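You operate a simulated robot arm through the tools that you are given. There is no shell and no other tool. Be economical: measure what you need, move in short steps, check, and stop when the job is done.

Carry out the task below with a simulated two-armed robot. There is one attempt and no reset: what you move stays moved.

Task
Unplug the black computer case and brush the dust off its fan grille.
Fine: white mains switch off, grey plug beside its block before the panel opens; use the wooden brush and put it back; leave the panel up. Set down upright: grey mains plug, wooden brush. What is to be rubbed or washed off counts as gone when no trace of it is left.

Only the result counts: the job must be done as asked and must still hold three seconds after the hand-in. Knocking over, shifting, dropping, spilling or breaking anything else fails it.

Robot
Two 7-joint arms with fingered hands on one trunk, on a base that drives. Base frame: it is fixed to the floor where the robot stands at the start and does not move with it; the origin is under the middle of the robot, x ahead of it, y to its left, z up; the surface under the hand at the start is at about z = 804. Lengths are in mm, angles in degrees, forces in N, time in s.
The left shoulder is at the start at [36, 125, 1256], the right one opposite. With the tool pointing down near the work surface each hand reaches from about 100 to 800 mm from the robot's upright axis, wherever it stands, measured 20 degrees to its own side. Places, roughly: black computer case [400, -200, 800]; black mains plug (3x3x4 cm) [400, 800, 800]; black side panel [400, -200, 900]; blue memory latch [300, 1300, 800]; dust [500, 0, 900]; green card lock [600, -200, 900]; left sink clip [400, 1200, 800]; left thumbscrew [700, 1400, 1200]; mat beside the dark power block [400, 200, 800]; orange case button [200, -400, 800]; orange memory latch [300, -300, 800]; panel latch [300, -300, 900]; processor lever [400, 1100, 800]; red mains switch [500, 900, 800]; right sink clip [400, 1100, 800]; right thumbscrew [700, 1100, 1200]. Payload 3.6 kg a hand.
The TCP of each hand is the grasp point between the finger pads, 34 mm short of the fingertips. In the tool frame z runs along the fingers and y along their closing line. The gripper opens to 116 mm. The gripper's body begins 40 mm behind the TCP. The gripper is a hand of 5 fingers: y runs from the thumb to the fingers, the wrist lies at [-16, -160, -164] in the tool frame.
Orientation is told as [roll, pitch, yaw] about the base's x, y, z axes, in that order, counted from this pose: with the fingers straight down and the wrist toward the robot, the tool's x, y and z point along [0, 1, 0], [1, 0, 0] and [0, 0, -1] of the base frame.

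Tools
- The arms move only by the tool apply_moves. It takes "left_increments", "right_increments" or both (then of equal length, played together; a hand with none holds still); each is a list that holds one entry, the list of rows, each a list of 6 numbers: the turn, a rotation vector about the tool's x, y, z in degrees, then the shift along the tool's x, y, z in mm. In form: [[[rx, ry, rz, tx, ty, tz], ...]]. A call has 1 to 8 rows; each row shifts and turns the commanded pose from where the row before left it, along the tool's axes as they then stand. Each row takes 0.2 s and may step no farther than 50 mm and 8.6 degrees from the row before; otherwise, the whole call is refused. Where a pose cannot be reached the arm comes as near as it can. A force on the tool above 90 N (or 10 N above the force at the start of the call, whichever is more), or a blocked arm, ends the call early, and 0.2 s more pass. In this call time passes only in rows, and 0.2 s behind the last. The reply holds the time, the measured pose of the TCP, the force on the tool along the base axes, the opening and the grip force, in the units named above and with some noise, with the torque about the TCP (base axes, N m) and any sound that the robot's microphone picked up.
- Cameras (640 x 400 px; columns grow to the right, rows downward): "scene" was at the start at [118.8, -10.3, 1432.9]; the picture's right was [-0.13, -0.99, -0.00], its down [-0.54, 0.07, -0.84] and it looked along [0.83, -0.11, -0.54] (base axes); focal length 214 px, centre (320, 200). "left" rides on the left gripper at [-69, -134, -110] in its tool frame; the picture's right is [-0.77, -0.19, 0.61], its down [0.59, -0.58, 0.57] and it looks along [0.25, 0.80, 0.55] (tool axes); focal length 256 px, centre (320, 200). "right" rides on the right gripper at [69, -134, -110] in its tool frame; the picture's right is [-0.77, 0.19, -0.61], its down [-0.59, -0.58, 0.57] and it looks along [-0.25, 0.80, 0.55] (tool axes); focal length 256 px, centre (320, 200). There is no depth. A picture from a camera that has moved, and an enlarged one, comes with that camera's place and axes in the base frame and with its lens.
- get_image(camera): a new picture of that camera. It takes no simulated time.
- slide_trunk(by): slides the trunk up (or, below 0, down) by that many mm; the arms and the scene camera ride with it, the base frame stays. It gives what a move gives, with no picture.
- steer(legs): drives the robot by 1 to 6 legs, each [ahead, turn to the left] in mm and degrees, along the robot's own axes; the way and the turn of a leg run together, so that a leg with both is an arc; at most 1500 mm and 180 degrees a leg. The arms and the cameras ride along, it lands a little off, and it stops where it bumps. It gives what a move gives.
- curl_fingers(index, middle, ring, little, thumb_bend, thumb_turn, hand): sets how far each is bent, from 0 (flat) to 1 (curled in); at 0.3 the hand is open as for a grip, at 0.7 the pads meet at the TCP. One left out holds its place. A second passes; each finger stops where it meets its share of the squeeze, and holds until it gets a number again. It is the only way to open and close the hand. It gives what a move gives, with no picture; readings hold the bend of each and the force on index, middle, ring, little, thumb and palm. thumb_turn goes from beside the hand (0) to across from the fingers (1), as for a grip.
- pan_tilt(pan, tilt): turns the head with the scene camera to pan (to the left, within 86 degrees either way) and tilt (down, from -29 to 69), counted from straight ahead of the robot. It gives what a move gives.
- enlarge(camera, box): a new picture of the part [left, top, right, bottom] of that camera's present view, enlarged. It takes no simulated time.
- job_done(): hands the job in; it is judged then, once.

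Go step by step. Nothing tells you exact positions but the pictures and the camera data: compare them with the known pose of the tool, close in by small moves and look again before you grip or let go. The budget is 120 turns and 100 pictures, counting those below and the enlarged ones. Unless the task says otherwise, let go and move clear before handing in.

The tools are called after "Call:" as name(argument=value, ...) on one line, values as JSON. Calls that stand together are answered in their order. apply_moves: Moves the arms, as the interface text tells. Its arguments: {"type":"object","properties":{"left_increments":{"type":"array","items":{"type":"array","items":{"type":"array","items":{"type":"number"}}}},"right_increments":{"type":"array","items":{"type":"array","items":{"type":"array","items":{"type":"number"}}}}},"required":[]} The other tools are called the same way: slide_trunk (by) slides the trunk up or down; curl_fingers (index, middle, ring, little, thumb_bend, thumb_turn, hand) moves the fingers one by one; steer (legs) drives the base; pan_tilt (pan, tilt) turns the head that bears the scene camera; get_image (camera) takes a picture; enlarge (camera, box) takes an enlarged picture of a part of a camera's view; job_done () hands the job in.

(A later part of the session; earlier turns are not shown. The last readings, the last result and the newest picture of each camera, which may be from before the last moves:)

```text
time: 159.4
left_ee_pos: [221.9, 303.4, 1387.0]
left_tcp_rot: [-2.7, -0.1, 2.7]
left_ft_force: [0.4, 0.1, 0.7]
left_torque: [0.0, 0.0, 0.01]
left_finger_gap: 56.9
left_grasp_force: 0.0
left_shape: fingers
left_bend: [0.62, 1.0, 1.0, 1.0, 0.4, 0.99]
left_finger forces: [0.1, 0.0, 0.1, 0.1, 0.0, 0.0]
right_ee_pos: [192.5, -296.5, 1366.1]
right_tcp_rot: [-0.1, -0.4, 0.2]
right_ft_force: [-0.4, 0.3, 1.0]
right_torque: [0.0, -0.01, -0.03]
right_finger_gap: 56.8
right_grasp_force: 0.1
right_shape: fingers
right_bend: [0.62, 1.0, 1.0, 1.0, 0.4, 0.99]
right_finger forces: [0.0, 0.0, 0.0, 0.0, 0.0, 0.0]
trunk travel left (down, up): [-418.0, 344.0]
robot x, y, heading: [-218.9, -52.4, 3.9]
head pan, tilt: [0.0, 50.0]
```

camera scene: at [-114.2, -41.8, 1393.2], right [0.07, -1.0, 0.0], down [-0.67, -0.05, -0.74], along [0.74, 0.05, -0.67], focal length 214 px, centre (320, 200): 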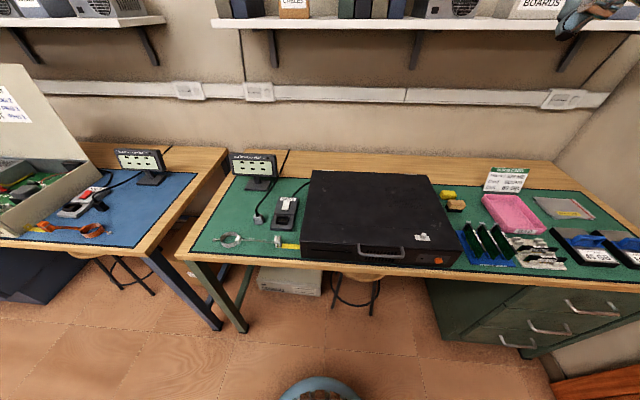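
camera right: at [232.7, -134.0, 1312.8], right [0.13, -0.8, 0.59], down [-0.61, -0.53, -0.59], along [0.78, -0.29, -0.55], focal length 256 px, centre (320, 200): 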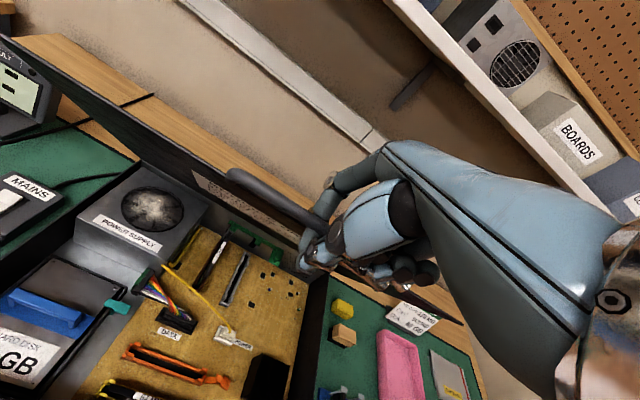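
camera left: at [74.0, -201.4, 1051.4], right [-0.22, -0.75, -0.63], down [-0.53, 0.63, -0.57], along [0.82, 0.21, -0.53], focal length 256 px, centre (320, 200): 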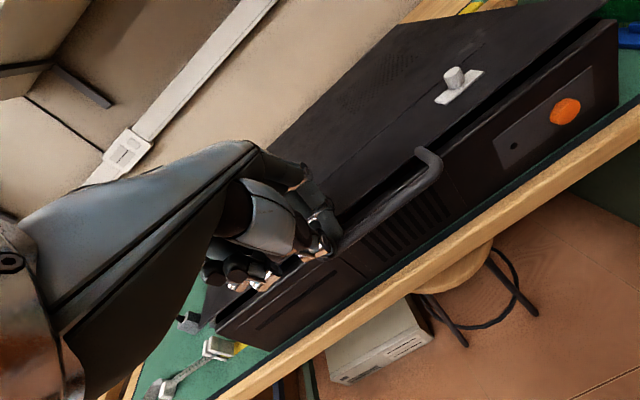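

Both arms are level and stable. I bring the right hand down over the handle again.

Call:
apply_moves(right_increments=[[[0, 0, 0, 12, 3, 35], [0, 0, 0, 13, 3, 35], [0, 0, 0, 12, 3, 35], [0, 0, 0, 13, 3, 35], [0, 0, 0, 12, 3, 35], [0, 0, 0, 13, 3, 35], [0, 0, 0, 12, 3, 35], [0, 0, 0, 13, 3, 35]]])

Call:
apply_moves(right_increments=[[[0, 0, 0, 0, 0, 35], [0, 0, 0, 0, 0, 35], [0, 0, 0, 0, 0, 35], [0, 0, 0, 0, 0, 25], [0, 0, 0, 0, 0, 0]]])

Call:
enlarge(camera="right", box=[180, 120, 420, 340])

```text
time: 161.2
left_ee_pos: [224.6, 301.7, 1384.5]
left_tcp_rot: [-2.7, 0.0, 2.5]
left_ft_force: [0.0, 0.4, 0.6]
left_torque: [0.03, 0.07, -0.03]
left_finger_gap: 56.7
left_grasp_force: 0.0
left_shape: fingers
left_bend: [0.62, 1.0, 1.0, 1.0, 0.4, 0.99]
left_finger forces: [0.0, 0.1, 0.0, 0.0, 0.1, 0.0]
right_ee_pos: [221.2, -197.7, 1085.0]
right_tcp_rot: [-0.1, -0.6, 0.2]
right_ft_force: [0.7, -0.8, -1.8]
right_torque: [0.05, 0.02, 0.01]
right_finger_gap: 56.4
right_grasp_force: 0.2
right_shape: fingers
right_bend: [0.62, 1.0, 1.0, 1.0, 0.4, 0.99]
right_finger forces: [0.0, 0.1, 0.1, 0.0, 0.0, 0.1]
trunk travel left (down, up): [-418.0, 344.0]
robot x, y, heading: [-221.8, -50.1, 3.8]
head pan, tilt: [0.0, 50.0]
```

```text
time: 162.4
left_ee_pos: [222.6, 302.6, 1385.6]
left_tcp_rot: [-2.6, -0.1, 2.6]
left_ft_force: [-0.2, 0.1, -0.2]
left_torque: [0.0, -0.01, -0.01]
left_finger_gap: 56.8
left_grasp_force: 0.0
left_shape: fingers
left_bend: [0.62, 1.0, 1.0, 1.0, 0.4, 0.99]
left_finger forces: [0.0, 0.0, 0.0, 0.1, 0.1, 0.1]
right_ee_pos: [217.8, -212.6, 975.0]
right_tcp_rot: [0.0, -0.3, 0.3]
right_ft_force: [-0.5, 0.2, -1.1]
right_torque: [-0.01, 0.0, 0.01]
right_finger_gap: 56.4
right_grasp_force: 0.0
right_shape: fingers
right_bend: [0.62, 1.0, 1.0, 1.0, 0.4, 0.99]
right_finger forces: [0.1, 0.0, 0.0, 0.0, 0.0, 0.0]
right hand out of reach, approached as far as the arm can: row 3, 4
trunk travel left (down, up): [-418.0, 344.0]
robot x, y, heading: [-220.3, -49.4, 4.0]
head pan, tilt: [0.0, 50.0]
```

```text
1.82 times, centred on (300, 230) of right
camera zoom: at [84.3, -145.7, 1082.6], right [0.19, -0.77, 0.61], down [-0.57, -0.59, -0.57], along [0.8, -0.24, -0.55], focal length 465 px, centre (356, 146)
```

zoom: 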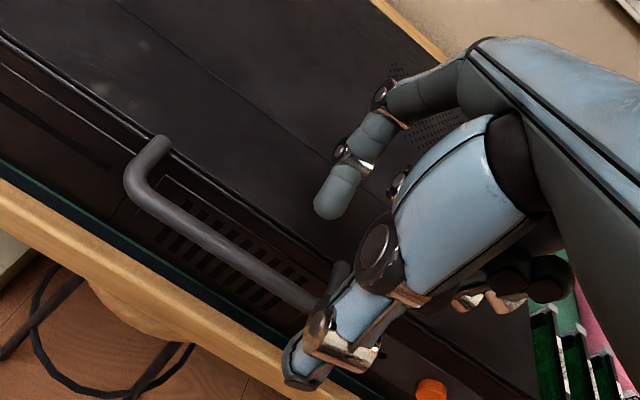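

Below that it's out of arm reach, so I lower the trunk 60 mm; hand x is right for the gap.

Call:
slide_trunk(by=-35)

Call:
apply_moves(right_increments=[[[0, 0, 0, 8, -1, 0], [0, 0, 0, 5, 0, 0], [0, 0, 0, 0, 0, 0]]])

Call:
slide_trunk(by=-27)

```text
time: 163.2
left_ee_pos: [223.6, 302.7, 1351.4]
left_tcp_rot: [-2.7, -0.1, 2.6]
left_ft_force: [-0.3, 1.0, -0.2]
left_torque: [0.01, -0.02, -0.01]
left_finger_gap: 56.9
left_grasp_force: 0.0
left_shape: fingers
left_bend: [0.62, 1.0, 1.0, 1.0, 0.4, 0.99]
left_finger forces: [0.0, 0.1, 0.1, 0.0, 0.1, 0.0]
right_ee_pos: [218.9, -211.2, 938.8]
right_tcp_rot: [-0.2, -0.4, 0.2]
right_ft_force: [-0.4, -0.3, -0.9]
right_torque: [-0.01, 0.02, 0.0]
right_finger_gap: 56.5
right_grasp_force: 0.2
right_shape: fingers
right_bend: [0.62, 1.0, 1.0, 1.0, 0.4, 0.99]
right_finger forces: [0.0, 0.0, 0.0, 0.0, 0.0, 0.0]
trunk travel left (down, up): [-383.0, 379.0]
robot x, y, heading: [-223.0, -48.8, 3.7]
head pan, tilt: [0.0, 50.0]
```

```text
time: 164.0
left_ee_pos: [223.0, 302.3, 1349.9]
left_tcp_rot: [-2.7, -0.1, 2.5]
left_ft_force: [0.0, -0.8, 0.3]
left_torque: [-0.01, 0.02, 0.01]
left_finger_gap: 56.7
left_grasp_force: 0.0
left_shape: fingers
left_bend: [0.62, 1.0, 1.0, 1.0, 0.4, 0.99]
left_finger forces: [0.0, 0.1, 0.1, 0.0, 0.0, 0.0]
right_ee_pos: [216.4, -201.3, 941.7]
right_tcp_rot: [-0.1, -0.3, 0.2]
right_ft_force: [-1.2, 0.4, -0.3]
right_torque: [-0.01, 0.02, 0.0]
right_finger_gap: 56.5
right_grasp_force: 0.1
right_shape: fingers
right_bend: [0.62, 1.0, 1.0, 1.0, 0.4, 0.99]
right_finger forces: [0.0, 0.0, 0.0, 0.0, 0.0, 0.0]
right hand out of reach, approached as far as the arm can: row 2
trunk travel left (down, up): [-383.0, 379.0]
robot x, y, heading: [-221.1, -49.7, 3.8]
head pan, tilt: [0.0, 50.0]
```

```text
time: 164.7
left_ee_pos: [222.5, 302.3, 1325.2]
left_tcp_rot: [-2.6, -0.1, 2.7]
left_ft_force: [0.0, 0.6, -0.3]
left_torque: [0.04, -0.02, -0.01]
left_finger_gap: 56.8
left_grasp_force: 0.1
left_shape: fingers
left_bend: [0.62, 1.0, 1.0, 1.0, 0.4, 0.99]
left_finger forces: [0.0, 0.1, 0.0, 0.0, 0.0, 0.1]
right_ee_pos: [216.5, -202.7, 914.0]
right_tcp_rot: [-0.2, -0.3, 0.3]
right_ft_force: [1.3, -0.5, -0.4]
right_torque: [-0.01, -0.02, 0.03]
right_finger_gap: 56.7
right_grasp_force: 0.1
right_shape: fingers
right_bend: [0.62, 1.0, 1.0, 1.0, 0.4, 0.99]
right_finger forces: [0.2, 0.1, 0.1, 0.1, 0.0, 0.0]
trunk travel left (down, up): [-356.0, 406.0]
robot x, y, heading: [-222.1, -54.2, 3.9]
head pan, tilt: [0.0, 50.0]
```

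No contact force and positioned as before. I lower 3 mm more via the trunk, and close index and thumb around the bar.

Call:
slide_trunk(by=-5)

Call:
curl_fingers(hand="right", index=0.8, thumb_bend=0.72)

Call:
enlarge(camera="right", box=[180, 120, 420, 340])

```text
time: 165.3
left_ee_pos: [220.9, 302.5, 1320.7]
left_tcp_rot: [-2.7, -0.2, 2.5]
left_ft_force: [-0.1, 0.4, 0.0]
left_torque: [-0.02, -0.01, 0.03]
left_finger_gap: 56.6
left_grasp_force: 0.1
left_shape: fingers
left_bend: [0.62, 1.0, 1.0, 1.0, 0.4, 0.99]
left_finger forces: [0.1, 0.1, 0.1, 0.1, 0.0, 0.0]
right_ee_pos: [217.1, -202.3, 913.3]
right_tcp_rot: [-0.1, -0.8, 0.2]
right_ft_force: [-3.3, -2.4, 20.5]
right_torque: [0.25, -0.76, -0.02]
right_finger_gap: 57.1
right_grasp_force: 10.3
right_shape: fingers
right_bend: [0.61, 1.0, 1.0, 1.0, 0.4, 0.99]
right_finger forces: [20.6, 0.0, 0.0, 0.0, 0.0, 0.0]
trunk travel left (down, up): [-351.0, 411.0]
robot x, y, heading: [-221.3, -47.9, 3.8]
head pan, tilt: [0.0, 50.0]
```

```text
time: 166.3
left_ee_pos: [224.0, 302.8, 1318.8]
left_tcp_rot: [-2.8, 0.0, 2.5]
left_ft_force: [0.4, 0.0, 0.6]
left_torque: [0.02, 0.01, 0.0]
left_finger_gap: 57.2
left_grasp_force: 0.2
left_shape: fingers
left_bend: [0.62, 1.0, 1.0, 1.0, 0.4, 0.99]
left_finger forces: [0.0, 0.1, 0.0, 0.0, 0.0, 0.1]
right_ee_pos: [216.7, -202.9, 909.8]
right_tcp_rot: [-0.1, -0.2, 0.1]
right_ft_force: [7.0, -0.4, -4.4]
right_torque: [-0.24, -0.04, -0.03]
right_finger_gap: 0.2
right_grasp_force: 17.3
right_shape: fingers
right_bend: [0.74, 1.0, 1.0, 1.0, 0.67, 1.0]
right_finger forces: [21.2, 13.0, 0.0, 0.1, 0.0, 0.1]
trunk travel left (down, up): [-351.0, 411.0]
robot x, y, heading: [-223.4, -53.5, 3.8]
head pan, tilt: [0.0, 50.0]
```

```text
1.82 times, centred on (300, 230) of right
camera zoom: at [85.0, -135.4, 1018.8], right [0.19, -0.77, 0.61], down [-0.57, -0.59, -0.57], along [0.8, -0.25, -0.55], focal length 465 px, centre (356, 146)
```

zoom: 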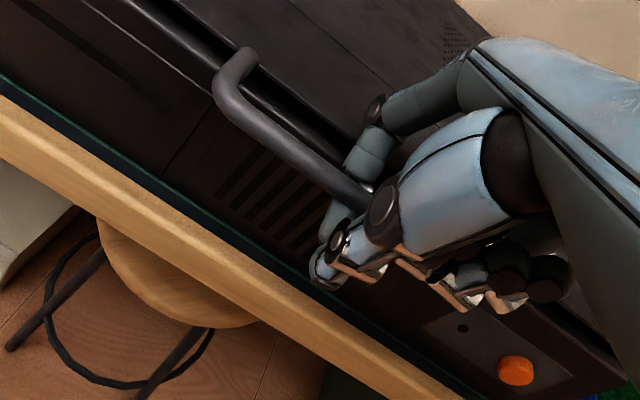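

Hooked as before. I lift slowly along the arc this time, in small steps.

Call:
apply_moves(right_increments=[[[0, 0, 0, 0, 0.7, -17], [0, 0, 0, 0, 1.4, -17], [0, 0, 0, 0, 2.2, -17], [0, 0, 0, 0, 2.9, -17], [0, 0, 0, 0, 3.6, -17], [0, 0, 0, 0, 4.3, -16.5], [0, 0, 0, 0, 5.1, -16.3], [0, 0, 0, 0, 5.8, -16]]])

Call:
apply_moves(right_increments=[[[0, 0, 0, 0, 6.4, -15.8], [0, 0, 0, 0, 7.1, -15.5], [0, 0, 0, 0, 7.8, -15.2], [0, 0, 0, 0, 8.5, -14.8], [0, 0, 0, 0, 9.1, -14.4], [0, 0, 0, 0, 9.7, -14], [0, 0, 0, 0, 10.3, -13.6], [0, 0, 0, 0, 10.9, -13.1]]])

```text
time: 168.1
left_ee_pos: [224.3, 302.3, 1320.2]
left_tcp_rot: [-2.7, -0.1, 2.5]
left_ft_force: [0.4, 0.6, -0.5]
left_torque: [0.04, -0.01, -0.01]
left_finger_gap: 56.7
left_grasp_force: 0.0
left_shape: fingers
left_bend: [0.62, 1.0, 1.0, 1.0, 0.4, 0.99]
left_finger forces: [0.1, 0.1, 0.0, 0.0, 0.1, 0.0]
right_ee_pos: [249.2, -202.4, 1043.4]
right_tcp_rot: [-0.1, -0.3, 0.2]
right_ft_force: [2.4, -1.4, -4.6]
right_torque: [-0.18, 0.06, 0.05]
right_finger_gap: 0.0
right_grasp_force: 15.4
right_shape: fingers
right_bend: [0.74, 1.0, 1.0, 1.0, 0.66, 1.0]
right_finger forces: [20.9, 10.2, 0.0, 0.0, 0.0, 0.0]
right hand out of reach, approached as far as the arm can: row 2
trunk travel left (down, up): [-351.0, 411.0]
robot x, y, heading: [-220.6, -51.2, 3.5]
head pan, tilt: [0.0, 50.0]
```

```text
time: 169.9
left_ee_pos: [225.9, 301.4, 1317.7]
left_tcp_rot: [-2.6, -0.1, 2.5]
left_ft_force: [0.4, 0.2, -0.4]
left_torque: [-0.01, -0.02, 0.02]
left_finger_gap: 57.0
left_grasp_force: 0.0
left_shape: fingers
left_bend: [0.62, 1.0, 1.0, 1.0, 0.4, 0.99]
left_finger forces: [0.1, 0.0, 0.0, 0.0, 0.0, 0.1]
right_ee_pos: [318.2, -201.6, 1157.8]
right_tcp_rot: [-0.2, -0.2, 0.2]
right_ft_force: [6.7, -5.2, -10.8]
right_torque: [-0.27, 0.03, -0.01]
right_finger_gap: 0.0
right_grasp_force: 18.7
right_shape: fingers
right_bend: [0.74, 1.0, 1.0, 1.0, 0.67, 1.0]
right_finger forces: [26.2, 11.2, 0.0, 0.0, 0.0, 0.0]
trunk travel left (down, up): [-351.0, 411.0]
robot x, y, heading: [-221.0, -52.1, 3.6]
head pan, tilt: [0.0, 50.0]
```

Smooth and stable so far (about 41°). I continue up the arc.

Call:
apply_moves(right_increments=[[[0, 0, 0, 0, 11.5, -12.6], [0, 0, 0, 0, 12, -12.1], [0, 0, 0, 0, 12.5, -11.6], [0, 0, 0, 0, 13, -11], [0, 0, 0, 0, 13.5, -10.4], [0, 0, 0, 0, 13.9, -9.8], [0, 0, 0, 0, 14.3, -9.2], [0, 0, 0, 0, 14.7, -8.6]]])

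Call:
get_image(camera="scene")

```text
time: 171.7
left_ee_pos: [225.7, 302.1, 1318.4]
left_tcp_rot: [-2.6, 0.1, 2.6]
left_ft_force: [-0.3, -0.5, -0.3]
left_torque: [0.01, -0.03, -0.01]
left_finger_gap: 56.6
left_grasp_force: 0.1
left_shape: fingers
left_bend: [0.62, 1.0, 1.0, 1.0, 0.4, 0.99]
left_finger forces: [0.0, 0.0, 0.0, 0.0, 0.0, 0.1]
right_ee_pos: [416.7, -202.7, 1239.0]
right_tcp_rot: [-0.3, 0.0, 0.0]
right_ft_force: [7.5, -3.4, -16.3]
right_torque: [-0.32, 0.14, -0.05]
right_finger_gap: 0.0
right_grasp_force: 21.0
right_shape: fingers
right_bend: [0.74, 1.0, 1.0, 1.0, 0.67, 1.0]
right_finger forces: [31.4, 10.9, 0.1, 0.0, 0.0, 0.0]
right hand out of reach, approached as far as the arm can: row 8
trunk travel left (down, up): [-351.0, 411.0]
robot x, y, heading: [-218.2, -50.4, 3.7]
head pan, tilt: [0.0, 50.0]
```

```text
10 pictures are left
camera scene: at [-85.2, -41.2, 1308.0], right [0.07, -1.0, 0.0], down [-0.77, -0.05, -0.64], along [0.64, 0.04, -0.77], focal length 214 px, centre (320, 200)
```

scene: 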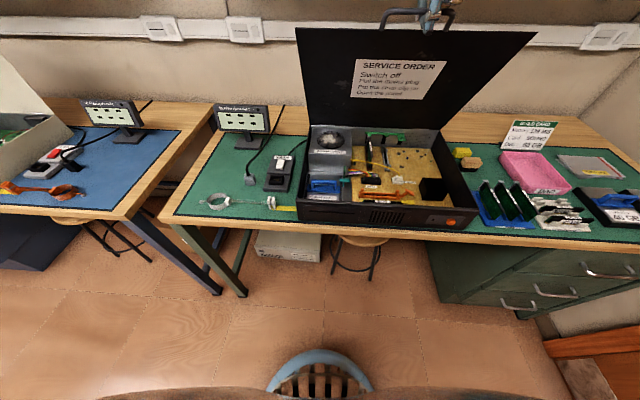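

The panel is at about 60° and the arm is at its limit. I continue by raising the trunk slightly and driving forward in small steps.

Call:
slide_trunk(by=13)

Call:
steer(legs=[[30, 0]])

Call:
slide_trunk(by=12)

Call:
steer(legs=[[31, 0]])

```text
time: 172.3
left_ee_pos: [249.0, 301.8, 1328.9]
left_tcp_rot: [-2.6, 0.9, 2.6]
left_ft_force: [-2.6, 0.9, 0.1]
left_torque: [-0.05, -0.18, 0.05]
left_finger_gap: 56.7
left_grasp_force: 0.0
left_shape: fingers
left_bend: [0.62, 1.0, 1.0, 1.0, 0.4, 0.99]
left_finger forces: [0.1, 0.0, 0.0, 0.1, 0.0, 0.1]
right_ee_pos: [434.8, -203.6, 1249.6]
right_tcp_rot: [-0.3, 0.3, 0.0]
right_ft_force: [1.4, -3.3, -11.4]
right_torque: [-0.42, -0.06, -0.18]
right_finger_gap: 0.0
right_grasp_force: 24.4
right_shape: fingers
right_bend: [0.74, 1.0, 1.0, 1.0, 0.68, 1.0]
right_finger forces: [31.3, 17.0, 0.0, 0.0, 0.0, 0.0]
trunk travel left (down, up): [-364.0, 398.0]
robot x, y, heading: [-219.8, -56.8, 3.7]
head pan, tilt: [0.0, 50.0]
```

```text
time: 173.0
left_ee_pos: [390.2, 324.8, 1127.9]
left_tcp_rot: [4.6, 24.6, 12.2]
left_ft_force: [0.3, 0.5, 0.1]
left_torque: [-0.05, 0.08, 0.01]
left_finger_gap: 56.8
left_grasp_force: 0.0
left_shape: fingers
left_bend: [0.62, 1.0, 1.0, 1.0, 0.4, 0.99]
left_finger forces: [0.0, 0.0, 0.0, 0.1, 0.0, 0.0]
right_ee_pos: [490.3, -239.4, 1319.6]
right_tcp_rot: [11.9, -4.2, -13.1]
right_ft_force: [1.4, 2.6, 0.0]
right_torque: [-0.12, 0.07, -0.03]
right_finger_gap: 0.0
right_grasp_force: 0.0
right_shape: fingers
right_bend: [0.73, 1.0, 1.0, 1.0, 0.68, 1.0]
right_finger forces: [0.0, 0.1, 0.1, 0.0, 0.0, 0.0]
trunk travel left (down, up): [-364.0, 398.0]
robot x, y, heading: [-206.4, -50.0, 4.3]
head pan, tilt: [0.0, 50.0]
stopped in leg 1: the robot was blocked; the commanded pose is now the measured one
```

```text
time: 173.4
left_ee_pos: [327.8, 255.3, 1135.7]
left_tcp_rot: [4.6, 33.7, 9.6]
left_ft_force: [-1.2, -5.0, 5.4]
left_torque: [0.32, -0.22, -0.13]
left_finger_gap: 56.4
left_grasp_force: 0.1
left_shape: fingers
left_bend: [0.62, 1.0, 1.0, 1.0, 0.4, 0.99]
left_finger forces: [0.0, 0.0, 0.0, 0.0, 0.1, 0.0]
right_ee_pos: [389.4, -256.2, 1392.2]
right_tcp_rot: [23.8, -11.0, -15.1]
right_ft_force: [-3.1, -1.5, 5.6]
right_torque: [-0.13, 0.16, 0.06]
right_finger_gap: 0.1
right_grasp_force: 0.1
right_shape: fingers
right_bend: [0.74, 1.0, 1.0, 1.0, 0.68, 1.0]
right_finger forces: [0.1, 0.0, 0.0, 0.1, 0.0, 0.0]
trunk travel left (down, up): [-367.0, 395.0]
robot x, y, heading: [-156.4, -43.2, 1.2]
head pan, tilt: [0.0, 50.0]
stopped: the arm was blocked; the commanded pose is now the measured one
```

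```text
time: 174.1
left_ee_pos: [53.1, 248.4, 1118.1]
left_tcp_rot: [-2.6, 30.4, 7.8]
left_ft_force: [4.1, 4.0, 10.2]
left_torque: [-0.11, 0.28, -0.13]
left_finger_gap: 56.5
left_grasp_force: 0.0
left_shape: fingers
left_bend: [0.62, 1.0, 1.0, 1.0, 0.4, 0.99]
left_finger forces: [0.1, 0.1, 0.0, 0.0, 0.0, 0.0]
right_ee_pos: [22.1, -247.7, 1445.4]
right_tcp_rot: [26.9, -27.3, -13.4]
right_ft_force: [7.5, 4.1, 6.2]
right_torque: [-0.35, 0.59, -0.04]
right_finger_gap: 0.0
right_grasp_force: 0.1
right_shape: fingers
right_bend: [0.74, 1.0, 1.0, 1.0, 0.68, 1.0]
right_finger forces: [0.1, 0.0, 0.1, 0.0, 0.0, 0.0]
trunk travel left (down, up): [-367.0, 395.0]
robot x, y, heading: [-174.6, -40.6, 1.8]
head pan, tilt: [0.0, 50.0]
stopped in leg 1: the robot was blocked; the commanded pose is now the measured one
```

The robot tips forward when it holds the load far out. Next time I'll keep the hand closer and use base and trunk motion for the arc. First I let it settle.

Call:
pan_tilt(pan=80, tilt=50)

Call:
pan_tilt(pan=-80, tilt=50)

Call:
pan_tilt(pan=80, tilt=50)

Call:
pan_tilt(pan=-80, tilt=50)

Call:
pan_tilt(pan=0, tilt=50)

Call:
get_image(camera="scene")

```text
time: 175.6
left_ee_pos: [65.1, 245.3, 1120.1]
left_tcp_rot: [-1.6, 30.7, 8.5]
left_ft_force: [2.9, 2.1, 3.2]
left_torque: [-0.04, 0.29, -0.06]
left_finger_gap: 56.6
left_grasp_force: 0.1
left_shape: fingers
left_bend: [0.62, 1.0, 1.0, 1.0, 0.4, 0.99]
left_finger forces: [0.0, 0.0, 0.1, 0.1, 0.0, 0.1]
right_ee_pos: [39.5, -253.7, 1442.2]
right_tcp_rot: [27.1, -26.3, -13.5]
right_ft_force: [5.8, 1.8, 4.2]
right_torque: [-0.2, 0.42, 0.04]
right_finger_gap: 0.0
right_grasp_force: 0.0
right_shape: fingers
right_bend: [0.74, 1.0, 1.0, 1.0, 0.68, 1.0]
right_finger forces: [0.0, 0.0, 0.0, 0.0, 0.1, 0.0]
trunk travel left (down, up): [-367.0, 395.0]
robot x, y, heading: [-172.0, -40.4, 1.8]
head pan, tilt: [80.0, 50.0]
```

```text
time: 178.1
left_ee_pos: [127.7, 245.6, 1103.2]
left_tcp_rot: [-2.0, 34.6, 8.2]
left_ft_force: [-1.0, 0.0, -0.3]
left_torque: [0.01, -0.02, 0.01]
left_finger_gap: 56.3
left_grasp_force: 0.0
left_shape: fingers
left_bend: [0.62, 1.0, 1.0, 1.0, 0.4, 0.99]
left_finger forces: [0.1, 0.0, 0.0, 0.0, 0.0, 0.0]
right_ee_pos: [124.3, -249.5, 1427.8]
right_tcp_rot: [26.1, -22.7, -13.1]
right_ft_force: [-0.4, -0.2, -2.0]
right_torque: [0.04, -0.03, 0.03]
right_finger_gap: 0.0
right_grasp_force: 0.1
right_shape: fingers
right_bend: [0.74, 1.0, 1.0, 1.0, 0.68, 1.0]
right_finger forces: [0.1, 0.0, 0.1, 0.1, 0.0, 0.0]
trunk travel left (down, up): [-367.0, 395.0]
robot x, y, heading: [-172.9, -41.3, 2.0]
head pan, tilt: [-80.0, 50.0]
```

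```text
time: 180.6
left_ee_pos: [115.2, 245.9, 1105.2]
left_tcp_rot: [-2.2, 34.0, 8.0]
left_ft_force: [0.6, 0.5, -0.7]
left_torque: [0.0, -0.04, 0.02]
left_finger_gap: 56.6
left_grasp_force: 0.1
left_shape: fingers
left_bend: [0.62, 1.0, 1.0, 1.0, 0.4, 0.99]
left_finger forces: [0.1, 0.0, 0.0, 0.0, 0.1, 0.0]
right_ee_pos: [108.6, -249.6, 1428.5]
right_tcp_rot: [26.3, -23.3, -13.1]
right_ft_force: [0.2, 0.4, -0.4]
right_torque: [0.02, 0.01, -0.02]
right_finger_gap: 0.0
right_grasp_force: 0.1
right_shape: fingers
right_bend: [0.74, 1.0, 1.0, 1.0, 0.68, 1.0]
right_finger forces: [0.1, 0.0, 0.0, 0.0, 0.1, 0.1]
trunk travel left (down, up): [-367.0, 395.0]
robot x, y, heading: [-172.1, -38.3, 1.7]
head pan, tilt: [80.0, 50.0]
```

```text
time: 183.0
left_ee_pos: [116.3, 247.2, 1104.2]
left_tcp_rot: [-2.2, 34.0, 8.1]
left_ft_force: [0.2, 1.0, -0.1]
left_torque: [0.01, -0.01, 0.02]
left_finger_gap: 57.0
left_grasp_force: 0.0
left_shape: fingers
left_bend: [0.62, 1.0, 1.0, 1.0, 0.4, 0.99]
left_finger forces: [0.0, 0.0, 0.0, 0.1, 0.0, 0.0]
right_ee_pos: [107.6, -250.3, 1428.6]
right_tcp_rot: [26.3, -23.3, -13.1]
right_ft_force: [-0.7, 0.4, 0.4]
right_torque: [0.0, -0.02, -0.02]
right_finger_gap: 0.0
right_grasp_force: 0.3
right_shape: fingers
right_bend: [0.74, 1.0, 1.0, 1.0, 0.68, 1.0]
right_finger forces: [0.0, 0.0, 0.0, 0.0, 0.0, 0.0]
trunk travel left (down, up): [-367.0, 395.0]
robot x, y, heading: [-172.2, -41.1, 1.9]
head pan, tilt: [-80.0, 50.0]
```

```text
time: 184.5
left_ee_pos: [115.3, 246.7, 1104.7]
left_tcp_rot: [-2.1, 34.0, 8.1]
left_ft_force: [0.0, -0.2, -0.2]
left_torque: [0.01, -0.02, 0.02]
left_finger_gap: 56.6
left_grasp_force: 0.1
left_shape: fingers
left_bend: [0.62, 1.0, 1.0, 1.0, 0.4, 0.99]
left_finger forces: [0.1, 0.0, 0.1, 0.0, 0.0, 0.0]
right_ee_pos: [108.6, -250.2, 1428.7]
right_tcp_rot: [26.3, -23.3, -13.1]
right_ft_force: [-0.4, -0.7, -0.2]
right_torque: [-0.01, 0.01, 0.02]
right_finger_gap: 0.0
right_grasp_force: 0.0
right_shape: fingers
right_bend: [0.74, 1.0, 1.0, 1.0, 0.68, 1.0]
right_finger forces: [0.0, 0.0, 0.0, 0.0, 0.0, 0.1]
trunk travel left (down, up): [-367.0, 395.0]
robot x, y, heading: [-174.7, -42.5, 2.0]
head pan, tilt: [0.0, 50.0]
```

```text
9 pictures are left
camera scene: at [-44.6, -36.6, 1324.2], right [0.03, -1.0, 0.0], down [-0.77, -0.02, -0.64], along [0.64, 0.02, -0.77], focal length 214 px, centre (320, 200)
```

scene: 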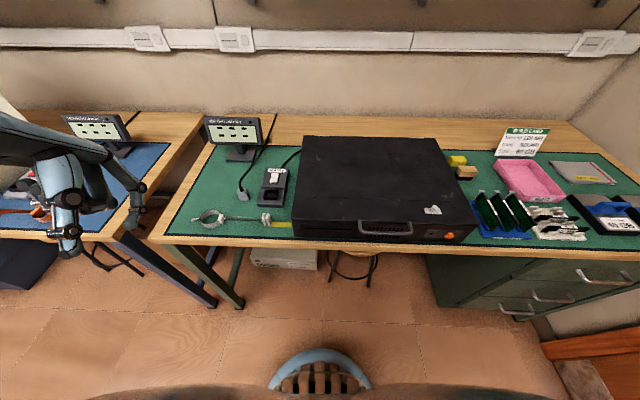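

The panel closed again with nothing else disturbed. I level both arms again, back off to x≈−220 and go down to the handle as before.

Call:
apply_moves(right_increments=[[[5.14, -4.64, -1.48, 0, 8, 4], [5.14, -4.64, -1.48, 0, 12, 4], [5.14, -4.64, -1.48, 0, 12, 4], [5.14, -4.64, -1.48, 0, 15, 4], [5.14, -4.64, -1.48, 0, 15, 4], [0, 0, 0, 0, 20, 15], [0, 0, 0, 0, 20, 20], [0, 0, 0, 0, 10, 20]]])

Call:
apply_moves(left_increments=[[[-6, 0, 0, 0, 6, -10], [-6, 0, 0, 0, 6, -15], [-6, 0, 0, 0, 6, -20], [-6, 0, 0, 0, 6, -20], [-6, 0, 4, 0, 0, -20], [-4, 0, 4, 0, 0, -20], [0, 0, 0, 0, 0, -20]]])

Call:
steer(legs=[[-48, 0]])

Call:
pan_tilt(pan=30, tilt=50)

Call:
pan_tilt(pan=0, tilt=50)

```text
time: 186.3
left_ee_pos: [115.8, 245.1, 1103.6]
left_tcp_rot: [-2.1, 34.1, 8.1]
left_ft_force: [0.3, 0.2, 0.0]
left_torque: [0.0, -0.04, 0.0]
left_finger_gap: 56.6
left_grasp_force: 0.1
left_shape: fingers
left_bend: [0.62, 1.0, 1.0, 1.0, 0.4, 0.99]
left_finger forces: [0.0, 0.1, 0.0, 0.0, 0.0, 0.1]
right_ee_pos: [223.2, -252.7, 1368.3]
right_tcp_rot: [-0.1, 0.0, 0.1]
right_ft_force: [0.3, 0.5, -1.1]
right_torque: [0.04, 0.01, 0.0]
right_finger_gap: 0.0
right_grasp_force: 0.1
right_shape: fingers
right_bend: [0.74, 1.0, 1.0, 1.0, 0.68, 1.0]
right_finger forces: [0.1, 0.0, 0.0, 0.0, 0.0, 0.0]
trunk travel left (down, up): [-367.0, 395.0]
robot x, y, heading: [-171.5, -39.4, 1.9]
head pan, tilt: [0.0, 50.0]
```

```text
time: 187.9
left_ee_pos: [166.9, 258.1, 1213.8]
left_tcp_rot: [-2.3, -0.4, 1.2]
left_ft_force: [-0.6, 0.2, 0.5]
left_torque: [0.03, -0.01, -0.02]
left_finger_gap: 56.5
left_grasp_force: 0.1
left_shape: fingers
left_bend: [0.62, 1.0, 1.0, 1.0, 0.4, 0.99]
left_finger forces: [0.0, 0.1, 0.0, 0.0, 0.0, 0.1]
right_ee_pos: [223.2, -252.4, 1369.3]
right_tcp_rot: [0.0, 0.0, 0.1]
right_ft_force: [0.2, 0.6, -0.6]
right_torque: [0.0, 0.01, -0.01]
right_finger_gap: 0.0
right_grasp_force: 0.0
right_shape: fingers
right_bend: [0.74, 1.0, 1.0, 1.0, 0.68, 1.0]
right_finger forces: [0.1, 0.0, 0.0, 0.1, 0.0, 0.0]
trunk travel left (down, up): [-367.0, 395.0]
robot x, y, heading: [-170.9, -42.1, 1.8]
head pan, tilt: [0.0, 50.0]
```

```text
time: 188.8
left_ee_pos: [128.1, 257.0, 1212.4]
left_tcp_rot: [-2.4, 0.0, 1.3]
left_ft_force: [0.0, 0.2, 0.1]
left_torque: [-0.03, 0.05, -0.01]
left_finger_gap: 56.7
left_grasp_force: 0.0
left_shape: fingers
left_bend: [0.62, 1.0, 1.0, 1.0, 0.4, 0.99]
left_finger forces: [0.0, 0.0, 0.0, 0.0, 0.0, 0.1]
right_ee_pos: [185.0, -252.8, 1368.8]
right_tcp_rot: [-0.1, 0.3, 0.0]
right_ft_force: [-0.2, 0.0, -0.3]
right_torque: [-0.02, 0.02, -0.01]
right_finger_gap: 0.0
right_grasp_force: 0.1
right_shape: fingers
right_bend: [0.74, 1.0, 1.0, 1.0, 0.68, 1.0]
right_finger forces: [0.0, 0.0, 0.0, 0.1, 0.0, 0.0]
trunk travel left (down, up): [-367.0, 395.0]
robot x, y, heading: [-218.3, -41.4, 1.9]
head pan, tilt: [0.0, 50.0]
```

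```text
time: 189.8
left_ee_pos: [118.8, 256.8, 1213.9]
left_tcp_rot: [-2.4, -0.4, 1.3]
left_ft_force: [-0.3, 0.1, 0.3]
left_torque: [0.01, -0.01, -0.02]
left_finger_gap: 56.8
left_grasp_force: 0.1
left_shape: fingers
left_bend: [0.62, 1.0, 1.0, 1.0, 0.4, 0.99]
left_finger forces: [0.0, 0.0, 0.0, 0.0, 0.1, 0.0]
right_ee_pos: [173.9, -252.9, 1369.2]
right_tcp_rot: [-0.1, -0.1, -0.1]
right_ft_force: [0.6, 0.7, 0.6]
right_torque: [0.01, -0.02, 0.02]
right_finger_gap: 0.2
right_grasp_force: 0.1
right_shape: fingers
right_bend: [0.74, 1.0, 1.0, 1.0, 0.68, 1.0]
right_finger forces: [0.0, 0.0, 0.0, 0.1, 0.0, 0.1]
trunk travel left (down, up): [-367.0, 395.0]
robot x, y, heading: [-219.7, -45.0, 1.8]
head pan, tilt: [30.0, 50.0]
```

```text
time: 190.8
left_ee_pos: [118.9, 257.5, 1214.8]
left_tcp_rot: [-2.5, -0.4, 1.3]
left_ft_force: [1.1, 0.4, 0.3]
left_torque: [-0.02, -0.04, -0.01]
left_finger_gap: 56.4
left_grasp_force: 0.1
left_shape: fingers
left_bend: [0.62, 1.0, 1.0, 1.0, 0.4, 0.99]
left_finger forces: [0.1, 0.0, 0.0, 0.0, 0.0, 0.0]
right_ee_pos: [173.8, -253.7, 1369.6]
right_tcp_rot: [-0.1, 0.0, 0.0]
right_ft_force: [-1.2, -0.2, -1.0]
right_torque: [-0.04, -0.02, -0.03]
right_finger_gap: 0.0
right_grasp_force: 0.0
right_shape: fingers
right_bend: [0.74, 1.0, 1.0, 1.0, 0.68, 1.0]
right_finger forces: [0.0, 0.1, 0.0, 0.0, 0.1, 0.0]
trunk travel left (down, up): [-367.0, 395.0]
robot x, y, heading: [-219.9, -47.9, 2.2]
head pan, tilt: [0.0, 50.0]
```

Stable. Now I open index/thumb and descend to the handle with the same coordinates as before.

Call:
curl_fingers(hand="right", index=0.62, thumb_bend=0.4)

Call:
apply_moves(right_increments=[[[0, 0, 0, 6, 6, 35], [0, 0, 0, 6, 6, 35], [0, 0, 0, 6, 6, 35], [0, 0, 0, 6, 6, 35], [0, 0, 0, 7, 6, 35], [0, 0, 0, 7, 6, 35], [0, 0, 0, 6, 6, 35], [0, 0, 0, 6, 1, 35]]])

Call:
apply_moves(right_increments=[[[0, 0, 0, 0, 0, 35], [0, 0, 0, 0, 0, 35], [0, 0, 0, 0, 0, 35], [0, 0, 0, 0, 0, 30], [0, 0, 0, 0, 0, 0]]])

```text
time: 191.8
left_ee_pos: [117.5, 256.3, 1214.9]
left_tcp_rot: [-2.4, -0.3, 1.4]
left_ft_force: [-0.2, 0.2, -0.2]
left_torque: [0.04, 0.05, -0.02]
left_finger_gap: 56.9
left_grasp_force: 0.1
left_shape: fingers
left_bend: [0.62, 1.0, 1.0, 1.0, 0.4, 0.99]
left_finger forces: [0.0, 0.0, 0.0, 0.0, 0.0, 0.0]
right_ee_pos: [173.7, -252.6, 1370.5]
right_tcp_rot: [-0.1, -0.1, 0.0]
right_ft_force: [0.3, -0.3, -0.1]
right_torque: [0.0, 0.01, 0.01]
right_finger_gap: 56.6
right_grasp_force: 0.0
right_shape: fingers
right_bend: [0.62, 1.0, 1.0, 1.0, 0.4, 0.99]
right_finger forces: [0.0, 0.0, 0.0, 0.1, 0.0, 0.0]
trunk travel left (down, up): [-367.0, 395.0]
robot x, y, heading: [-219.6, -47.2, 2.0]
head pan, tilt: [0.0, 50.0]
```

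```text
time: 193.6
left_ee_pos: [119.5, 254.9, 1213.7]
left_tcp_rot: [-2.3, -0.4, 1.3]
left_ft_force: [0.7, -0.4, -0.4]
left_torque: [0.07, 0.03, 0.03]
left_finger_gap: 56.7
left_grasp_force: 0.1
left_shape: fingers
left_bend: [0.62, 1.0, 1.0, 1.0, 0.4, 0.99]
left_finger forces: [0.0, 0.0, 0.2, 0.0, 0.0, 0.0]
right_ee_pos: [219.4, -204.2, 1090.2]
right_tcp_rot: [0.1, -0.3, 0.0]
right_ft_force: [0.5, -1.3, -0.5]
right_torque: [0.05, 0.05, 0.02]
right_finger_gap: 56.7
right_grasp_force: 0.1
right_shape: fingers
right_bend: [0.62, 1.0, 1.0, 1.0, 0.4, 0.99]
right_finger forces: [0.0, 0.0, 0.0, 0.0, 0.1, 0.1]
trunk travel left (down, up): [-367.0, 395.0]
robot x, y, heading: [-220.4, -41.4, 1.9]
head pan, tilt: [0.0, 50.0]
```

```text
time: 194.8
left_ee_pos: [118.0, 256.0, 1214.3]
left_tcp_rot: [-2.4, -0.6, 1.3]
left_ft_force: [-0.1, -0.8, 0.6]
left_torque: [0.01, 0.01, 0.0]
left_finger_gap: 56.5
left_grasp_force: 0.0
left_shape: fingers
left_bend: [0.62, 1.0, 1.0, 1.0, 0.4, 0.99]
left_finger forces: [0.0, 0.0, 0.1, 0.0, 0.1, 0.1]
right_ee_pos: [221.1, -205.2, 955.4]
right_tcp_rot: [-0.1, 0.0, 0.0]
right_ft_force: [-0.2, 0.7, -0.3]
right_torque: [-0.03, -0.02, -0.01]
right_finger_gap: 56.4
right_grasp_force: 0.0
right_shape: fingers
right_bend: [0.62, 1.0, 1.0, 1.0, 0.4, 0.99]
right_finger forces: [0.0, 0.0, 0.0, 0.1, 0.0, 0.0]
right hand out of reach, approached as far as the arm can: row 1
trunk travel left (down, up): [-367.0, 395.0]
robot x, y, heading: [-217.3, -44.2, 2.1]
head pan, tilt: [0.0, 50.0]
```

Call:
apply_moves(right_increments=[[[0, 0, 0, 0, -4.5, 10], [0, 0, 0, 0, 0, 14], [0, 0, 0, 0, 0, 0]]])

Call:
slide_trunk(by=-20)

```text
time: 195.6
left_ee_pos: [118.0, 257.4, 1214.0]
left_tcp_rot: [-2.3, -0.4, 1.3]
left_ft_force: [1.1, -0.5, -0.1]
left_torque: [0.0, -0.05, -0.01]
left_finger_gap: 57.0
left_grasp_force: 0.1
left_shape: fingers
left_bend: [0.62, 1.0, 1.0, 1.0, 0.4, 0.99]
left_finger forces: [0.0, 0.0, 0.1, 0.0, 0.1, 0.0]
right_ee_pos: [216.2, -205.0, 932.2]
right_tcp_rot: [-0.1, -0.1, 0.0]
right_ft_force: [-0.7, 0.0, -1.0]
right_torque: [0.01, 0.02, 0.04]
right_finger_gap: 56.2
right_grasp_force: 0.1
right_shape: fingers
right_bend: [0.62, 1.0, 1.0, 1.0, 0.4, 0.99]
right_finger forces: [0.1, 0.1, 0.0, 0.1, 0.1, 0.1]
trunk travel left (down, up): [-367.0, 395.0]
robot x, y, heading: [-219.4, -42.5, 1.9]
head pan, tilt: [0.0, 50.0]
```

```text
time: 196.2
left_ee_pos: [118.5, 256.1, 1195.1]
left_tcp_rot: [-2.4, -0.5, 1.1]
left_ft_force: [1.0, 0.1, -0.5]
left_torque: [-0.03, -0.01, 0.02]
left_finger_gap: 56.7
left_grasp_force: 0.0
left_shape: fingers
left_bend: [0.62, 1.0, 1.0, 1.0, 0.4, 0.99]
left_finger forces: [0.0, 0.0, 0.0, 0.0, 0.0, 0.1]
right_ee_pos: [215.2, -203.7, 911.7]
right_tcp_rot: [0.0, 0.1, 0.1]
right_ft_force: [-4.4, 1.1, 6.4]
right_torque: [0.12, -0.13, 0.07]
right_finger_gap: 54.4
right_grasp_force: 4.7
right_shape: fingers
right_bend: [0.63, 1.0, 1.0, 1.0, 0.4, 0.99]
right_finger forces: [9.4, 0.0, 0.0, 0.0, 0.1, 0.1]
trunk travel left (down, up): [-347.0, 415.0]
robot x, y, heading: [-216.7, -46.1, 1.9]
head pan, tilt: [0.0, 50.0]
```

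Contact as expected. I close on the bar and lift to about 41° with the arm, slowly.

Call:
curl_fingers(hand="right", index=0.8, thumb_bend=0.72)

Call:
apply_moves(right_increments=[[[0, 0, 0, 0, 0.7, -17], [0, 0, 0, 0, 1.4, -17], [0, 0, 0, 0, 2.2, -17], [0, 0, 0, 0, 2.9, -17], [0, 0, 0, 0, 3.6, -17], [0, 0, 0, 0, 4.3, -16.5], [0, 0, 0, 0, 5.1, -16.3], [0, 0, 0, 0, 5.8, -16]]])

Call:
apply_moves(right_increments=[[[0, 0, 0, 0, 6.4, -15.8], [0, 0, 0, 0, 7.1, -15.5], [0, 0, 0, 0, 7.8, -15.2], [0, 0, 0, 0, 8.5, -14.8], [0, 0, 0, 0, 9.1, -14.4], [0, 0, 0, 0, 9.7, -14], [0, 0, 0, 0, 10.3, -13.6]]])

```text
time: 197.2
left_ee_pos: [120.0, 257.7, 1193.2]
left_tcp_rot: [-2.4, -0.5, 1.3]
left_ft_force: [0.1, -0.5, 0.2]
left_torque: [0.01, -0.01, -0.01]
left_finger_gap: 56.5
left_grasp_force: 0.1
left_shape: fingers
left_bend: [0.62, 1.0, 1.0, 1.0, 0.4, 0.99]
left_finger forces: [0.0, 0.1, 0.1, 0.0, 0.0, 0.0]
right_ee_pos: [218.2, -204.6, 909.8]
right_tcp_rot: [-0.2, 0.1, -0.1]
right_ft_force: [8.8, 0.7, -4.4]
right_torque: [-0.19, -0.03, -0.02]
right_finger_gap: 0.3
right_grasp_force: 16.7
right_shape: fingers
right_bend: [0.74, 1.0, 1.0, 1.0, 0.67, 1.0]
right_finger forces: [21.1, 13.0, 0.1, 0.1, 0.1, 0.0]
trunk travel left (down, up): [-347.0, 415.0]
robot x, y, heading: [-217.2, -44.3, 2.1]
head pan, tilt: [0.0, 50.0]
```

```text
time: 199.0
left_ee_pos: [120.2, 255.8, 1194.1]
left_tcp_rot: [-2.3, -0.4, 1.3]
left_ft_force: [-0.3, -0.5, -0.3]
left_torque: [0.03, -0.01, -0.01]
left_finger_gap: 56.6
left_grasp_force: 0.0
left_shape: fingers
left_bend: [0.62, 1.0, 1.0, 1.0, 0.4, 0.99]
left_finger forces: [0.0, 0.0, 0.0, 0.0, 0.0, 0.1]
right_ee_pos: [247.3, -203.7, 1045.7]
right_tcp_rot: [-0.1, 0.0, 0.0]
right_ft_force: [2.7, -1.5, -5.0]
right_torque: [-0.26, 0.03, 0.05]
right_finger_gap: 0.0
right_grasp_force: 18.0
right_shape: fingers
right_bend: [0.74, 1.0, 1.0, 1.0, 0.67, 1.0]
right_finger forces: [23.3, 13.1, 0.0, 0.0, 0.0, 0.0]
right hand out of reach, approached as far as the arm can: row 2
trunk travel left (down, up): [-347.0, 415.0]
robot x, y, heading: [-222.3, -42.9, 2.2]
head pan, tilt: [0.0, 50.0]
```

```text
time: 200.6
left_ee_pos: [119.4, 257.0, 1194.2]
left_tcp_rot: [-2.2, -0.2, 1.3]
left_ft_force: [0.3, 0.7, -0.1]
left_torque: [0.0, 0.02, 0.0]
left_finger_gap: 56.8
left_grasp_force: 0.1
left_shape: fingers
left_bend: [0.62, 1.0, 1.0, 1.0, 0.4, 0.99]
left_finger forces: [0.1, 0.1, 0.1, 0.0, 0.0, 0.0]
right_ee_pos: [307.4, -204.8, 1148.2]
right_tcp_rot: [0.0, 0.1, -0.1]
right_ft_force: [8.4, -0.9, -11.3]
right_torque: [-0.3, 0.07, 0.0]
right_finger_gap: 0.0
right_grasp_force: 21.2
right_shape: fingers
right_bend: [0.74, 1.0, 1.0, 1.0, 0.67, 1.0]
right_finger forces: [28.5, 13.5, 0.1, 0.0, 0.0, 0.0]
trunk travel left (down, up): [-347.0, 415.0]
robot x, y, heading: [-217.7, -43.9, 2.0]
head pan, tilt: [0.0, 50.0]
```

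Steady at about 39°. Now I swing it further with small trunk-up and drive-forward steps.

Call:
slide_trunk(by=12)

Call:
steer(legs=[[14, 0]])

Call:
slide_trunk(by=16)

Call:
steer(legs=[[16, 0]])

```text
time: 201.2
left_ee_pos: [125.0, 255.9, 1205.0]
left_tcp_rot: [-2.3, -0.1, 1.2]
left_ft_force: [-0.1, 0.4, -0.1]
left_torque: [-0.02, -0.03, 0.01]
left_finger_gap: 56.6
left_grasp_force: 0.1
left_shape: fingers
left_bend: [0.62, 1.0, 1.0, 1.0, 0.4, 0.99]
left_finger forces: [0.1, 0.0, 0.1, 0.1, 0.0, 0.1]
right_ee_pos: [311.2, -205.3, 1156.4]
right_tcp_rot: [-0.1, 0.4, 0.1]
right_ft_force: [14.1, -1.9, -18.6]
right_torque: [-0.44, 0.04, -0.1]
right_finger_gap: 0.1
right_grasp_force: 24.5
right_shape: fingers
right_bend: [0.73, 1.0, 1.0, 1.0, 0.68, 1.0]
right_finger forces: [34.9, 14.6, 0.1, 0.0, 0.0, 0.0]
trunk travel left (down, up): [-359.0, 403.0]
robot x, y, heading: [-217.6, -40.9, 1.9]
head pan, tilt: [0.0, 50.0]
```

```text
time: 202.0
left_ee_pos: [132.6, 255.9, 1206.3]
left_tcp_rot: [-2.3, -0.4, 1.3]
left_ft_force: [-0.3, -0.2, -0.4]
left_torque: [0.02, -0.02, -0.03]
left_finger_gap: 56.6
left_grasp_force: 0.0
left_shape: fingers
left_bend: [0.62, 1.0, 1.0, 1.0, 0.4, 0.99]
left_finger forces: [0.0, 0.0, 0.0, 0.0, 0.0, 0.0]
right_ee_pos: [318.8, -204.0, 1160.2]
right_tcp_rot: [0.0, -0.1, 0.0]
right_ft_force: [-1.7, -5.5, -2.8]
right_torque: [-0.34, 0.04, -0.07]
right_finger_gap: 0.0
right_grasp_force: 20.3
right_shape: fingers
right_bend: [0.74, 1.0, 1.0, 1.0, 0.67, 1.0]
right_finger forces: [24.0, 16.9, 0.0, 0.0, 0.0, 0.0]
trunk travel left (down, up): [-359.0, 403.0]
robot x, y, heading: [-206.9, -42.3, 1.9]
head pan, tilt: [0.0, 50.0]
```

```text
time: 202.6
left_ee_pos: [140.2, 256.4, 1221.4]
left_tcp_rot: [-2.2, -0.1, 1.3]
left_ft_force: [-0.8, -0.2, 0.7]
left_torque: [0.03, -0.01, -0.02]
left_finger_gap: 56.7
left_grasp_force: 0.1
left_shape: fingers
left_bend: [0.62, 1.0, 1.0, 1.0, 0.4, 0.99]
left_finger forces: [0.0, 0.0, 0.1, 0.1, 0.0, 0.0]
right_ee_pos: [326.7, -204.0, 1172.4]
right_tcp_rot: [-0.1, 0.4, -0.1]
right_ft_force: [15.4, -2.7, -20.1]
right_torque: [-0.4, 0.06, -0.15]
right_finger_gap: 0.0
right_grasp_force: 24.6
right_shape: fingers
right_bend: [0.73, 1.0, 1.0, 1.0, 0.68, 1.0]
right_finger forces: [35.1, 13.4, 0.0, 0.1, 0.0, 0.0]
trunk travel left (down, up): [-375.0, 387.0]
robot x, y, heading: [-201.7, -43.5, 1.5]
head pan, tilt: [0.0, 50.0]
```

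```text
time: 203.4
left_ee_pos: [149.3, 257.3, 1223.4]
left_tcp_rot: [-2.3, -0.4, 1.4]
left_ft_force: [-0.7, 0.2, 0.5]
left_torque: [0.02, -0.02, 0.0]
left_finger_gap: 56.6
left_grasp_force: 0.0
left_shape: fingers
left_bend: [0.62, 1.0, 1.0, 1.0, 0.4, 0.99]
left_finger forces: [0.0, 0.1, 0.1, 0.0, 0.0, 0.0]
right_ee_pos: [334.8, -203.5, 1175.9]
right_tcp_rot: [0.1, -0.3, 0.0]
right_ft_force: [-2.2, -7.0, -1.9]
right_torque: [-0.33, 0.04, -0.09]
right_finger_gap: 0.0
right_grasp_force: 20.6
right_shape: fingers
right_bend: [0.74, 1.0, 1.0, 1.0, 0.67, 1.0]
right_finger forces: [23.9, 17.9, 0.0, 0.0, 0.1, 0.0]
trunk travel left (down, up): [-375.0, 387.0]
robot x, y, heading: [-191.6, -42.0, 1.8]
head pan, tilt: [0.0, 50.0]
```

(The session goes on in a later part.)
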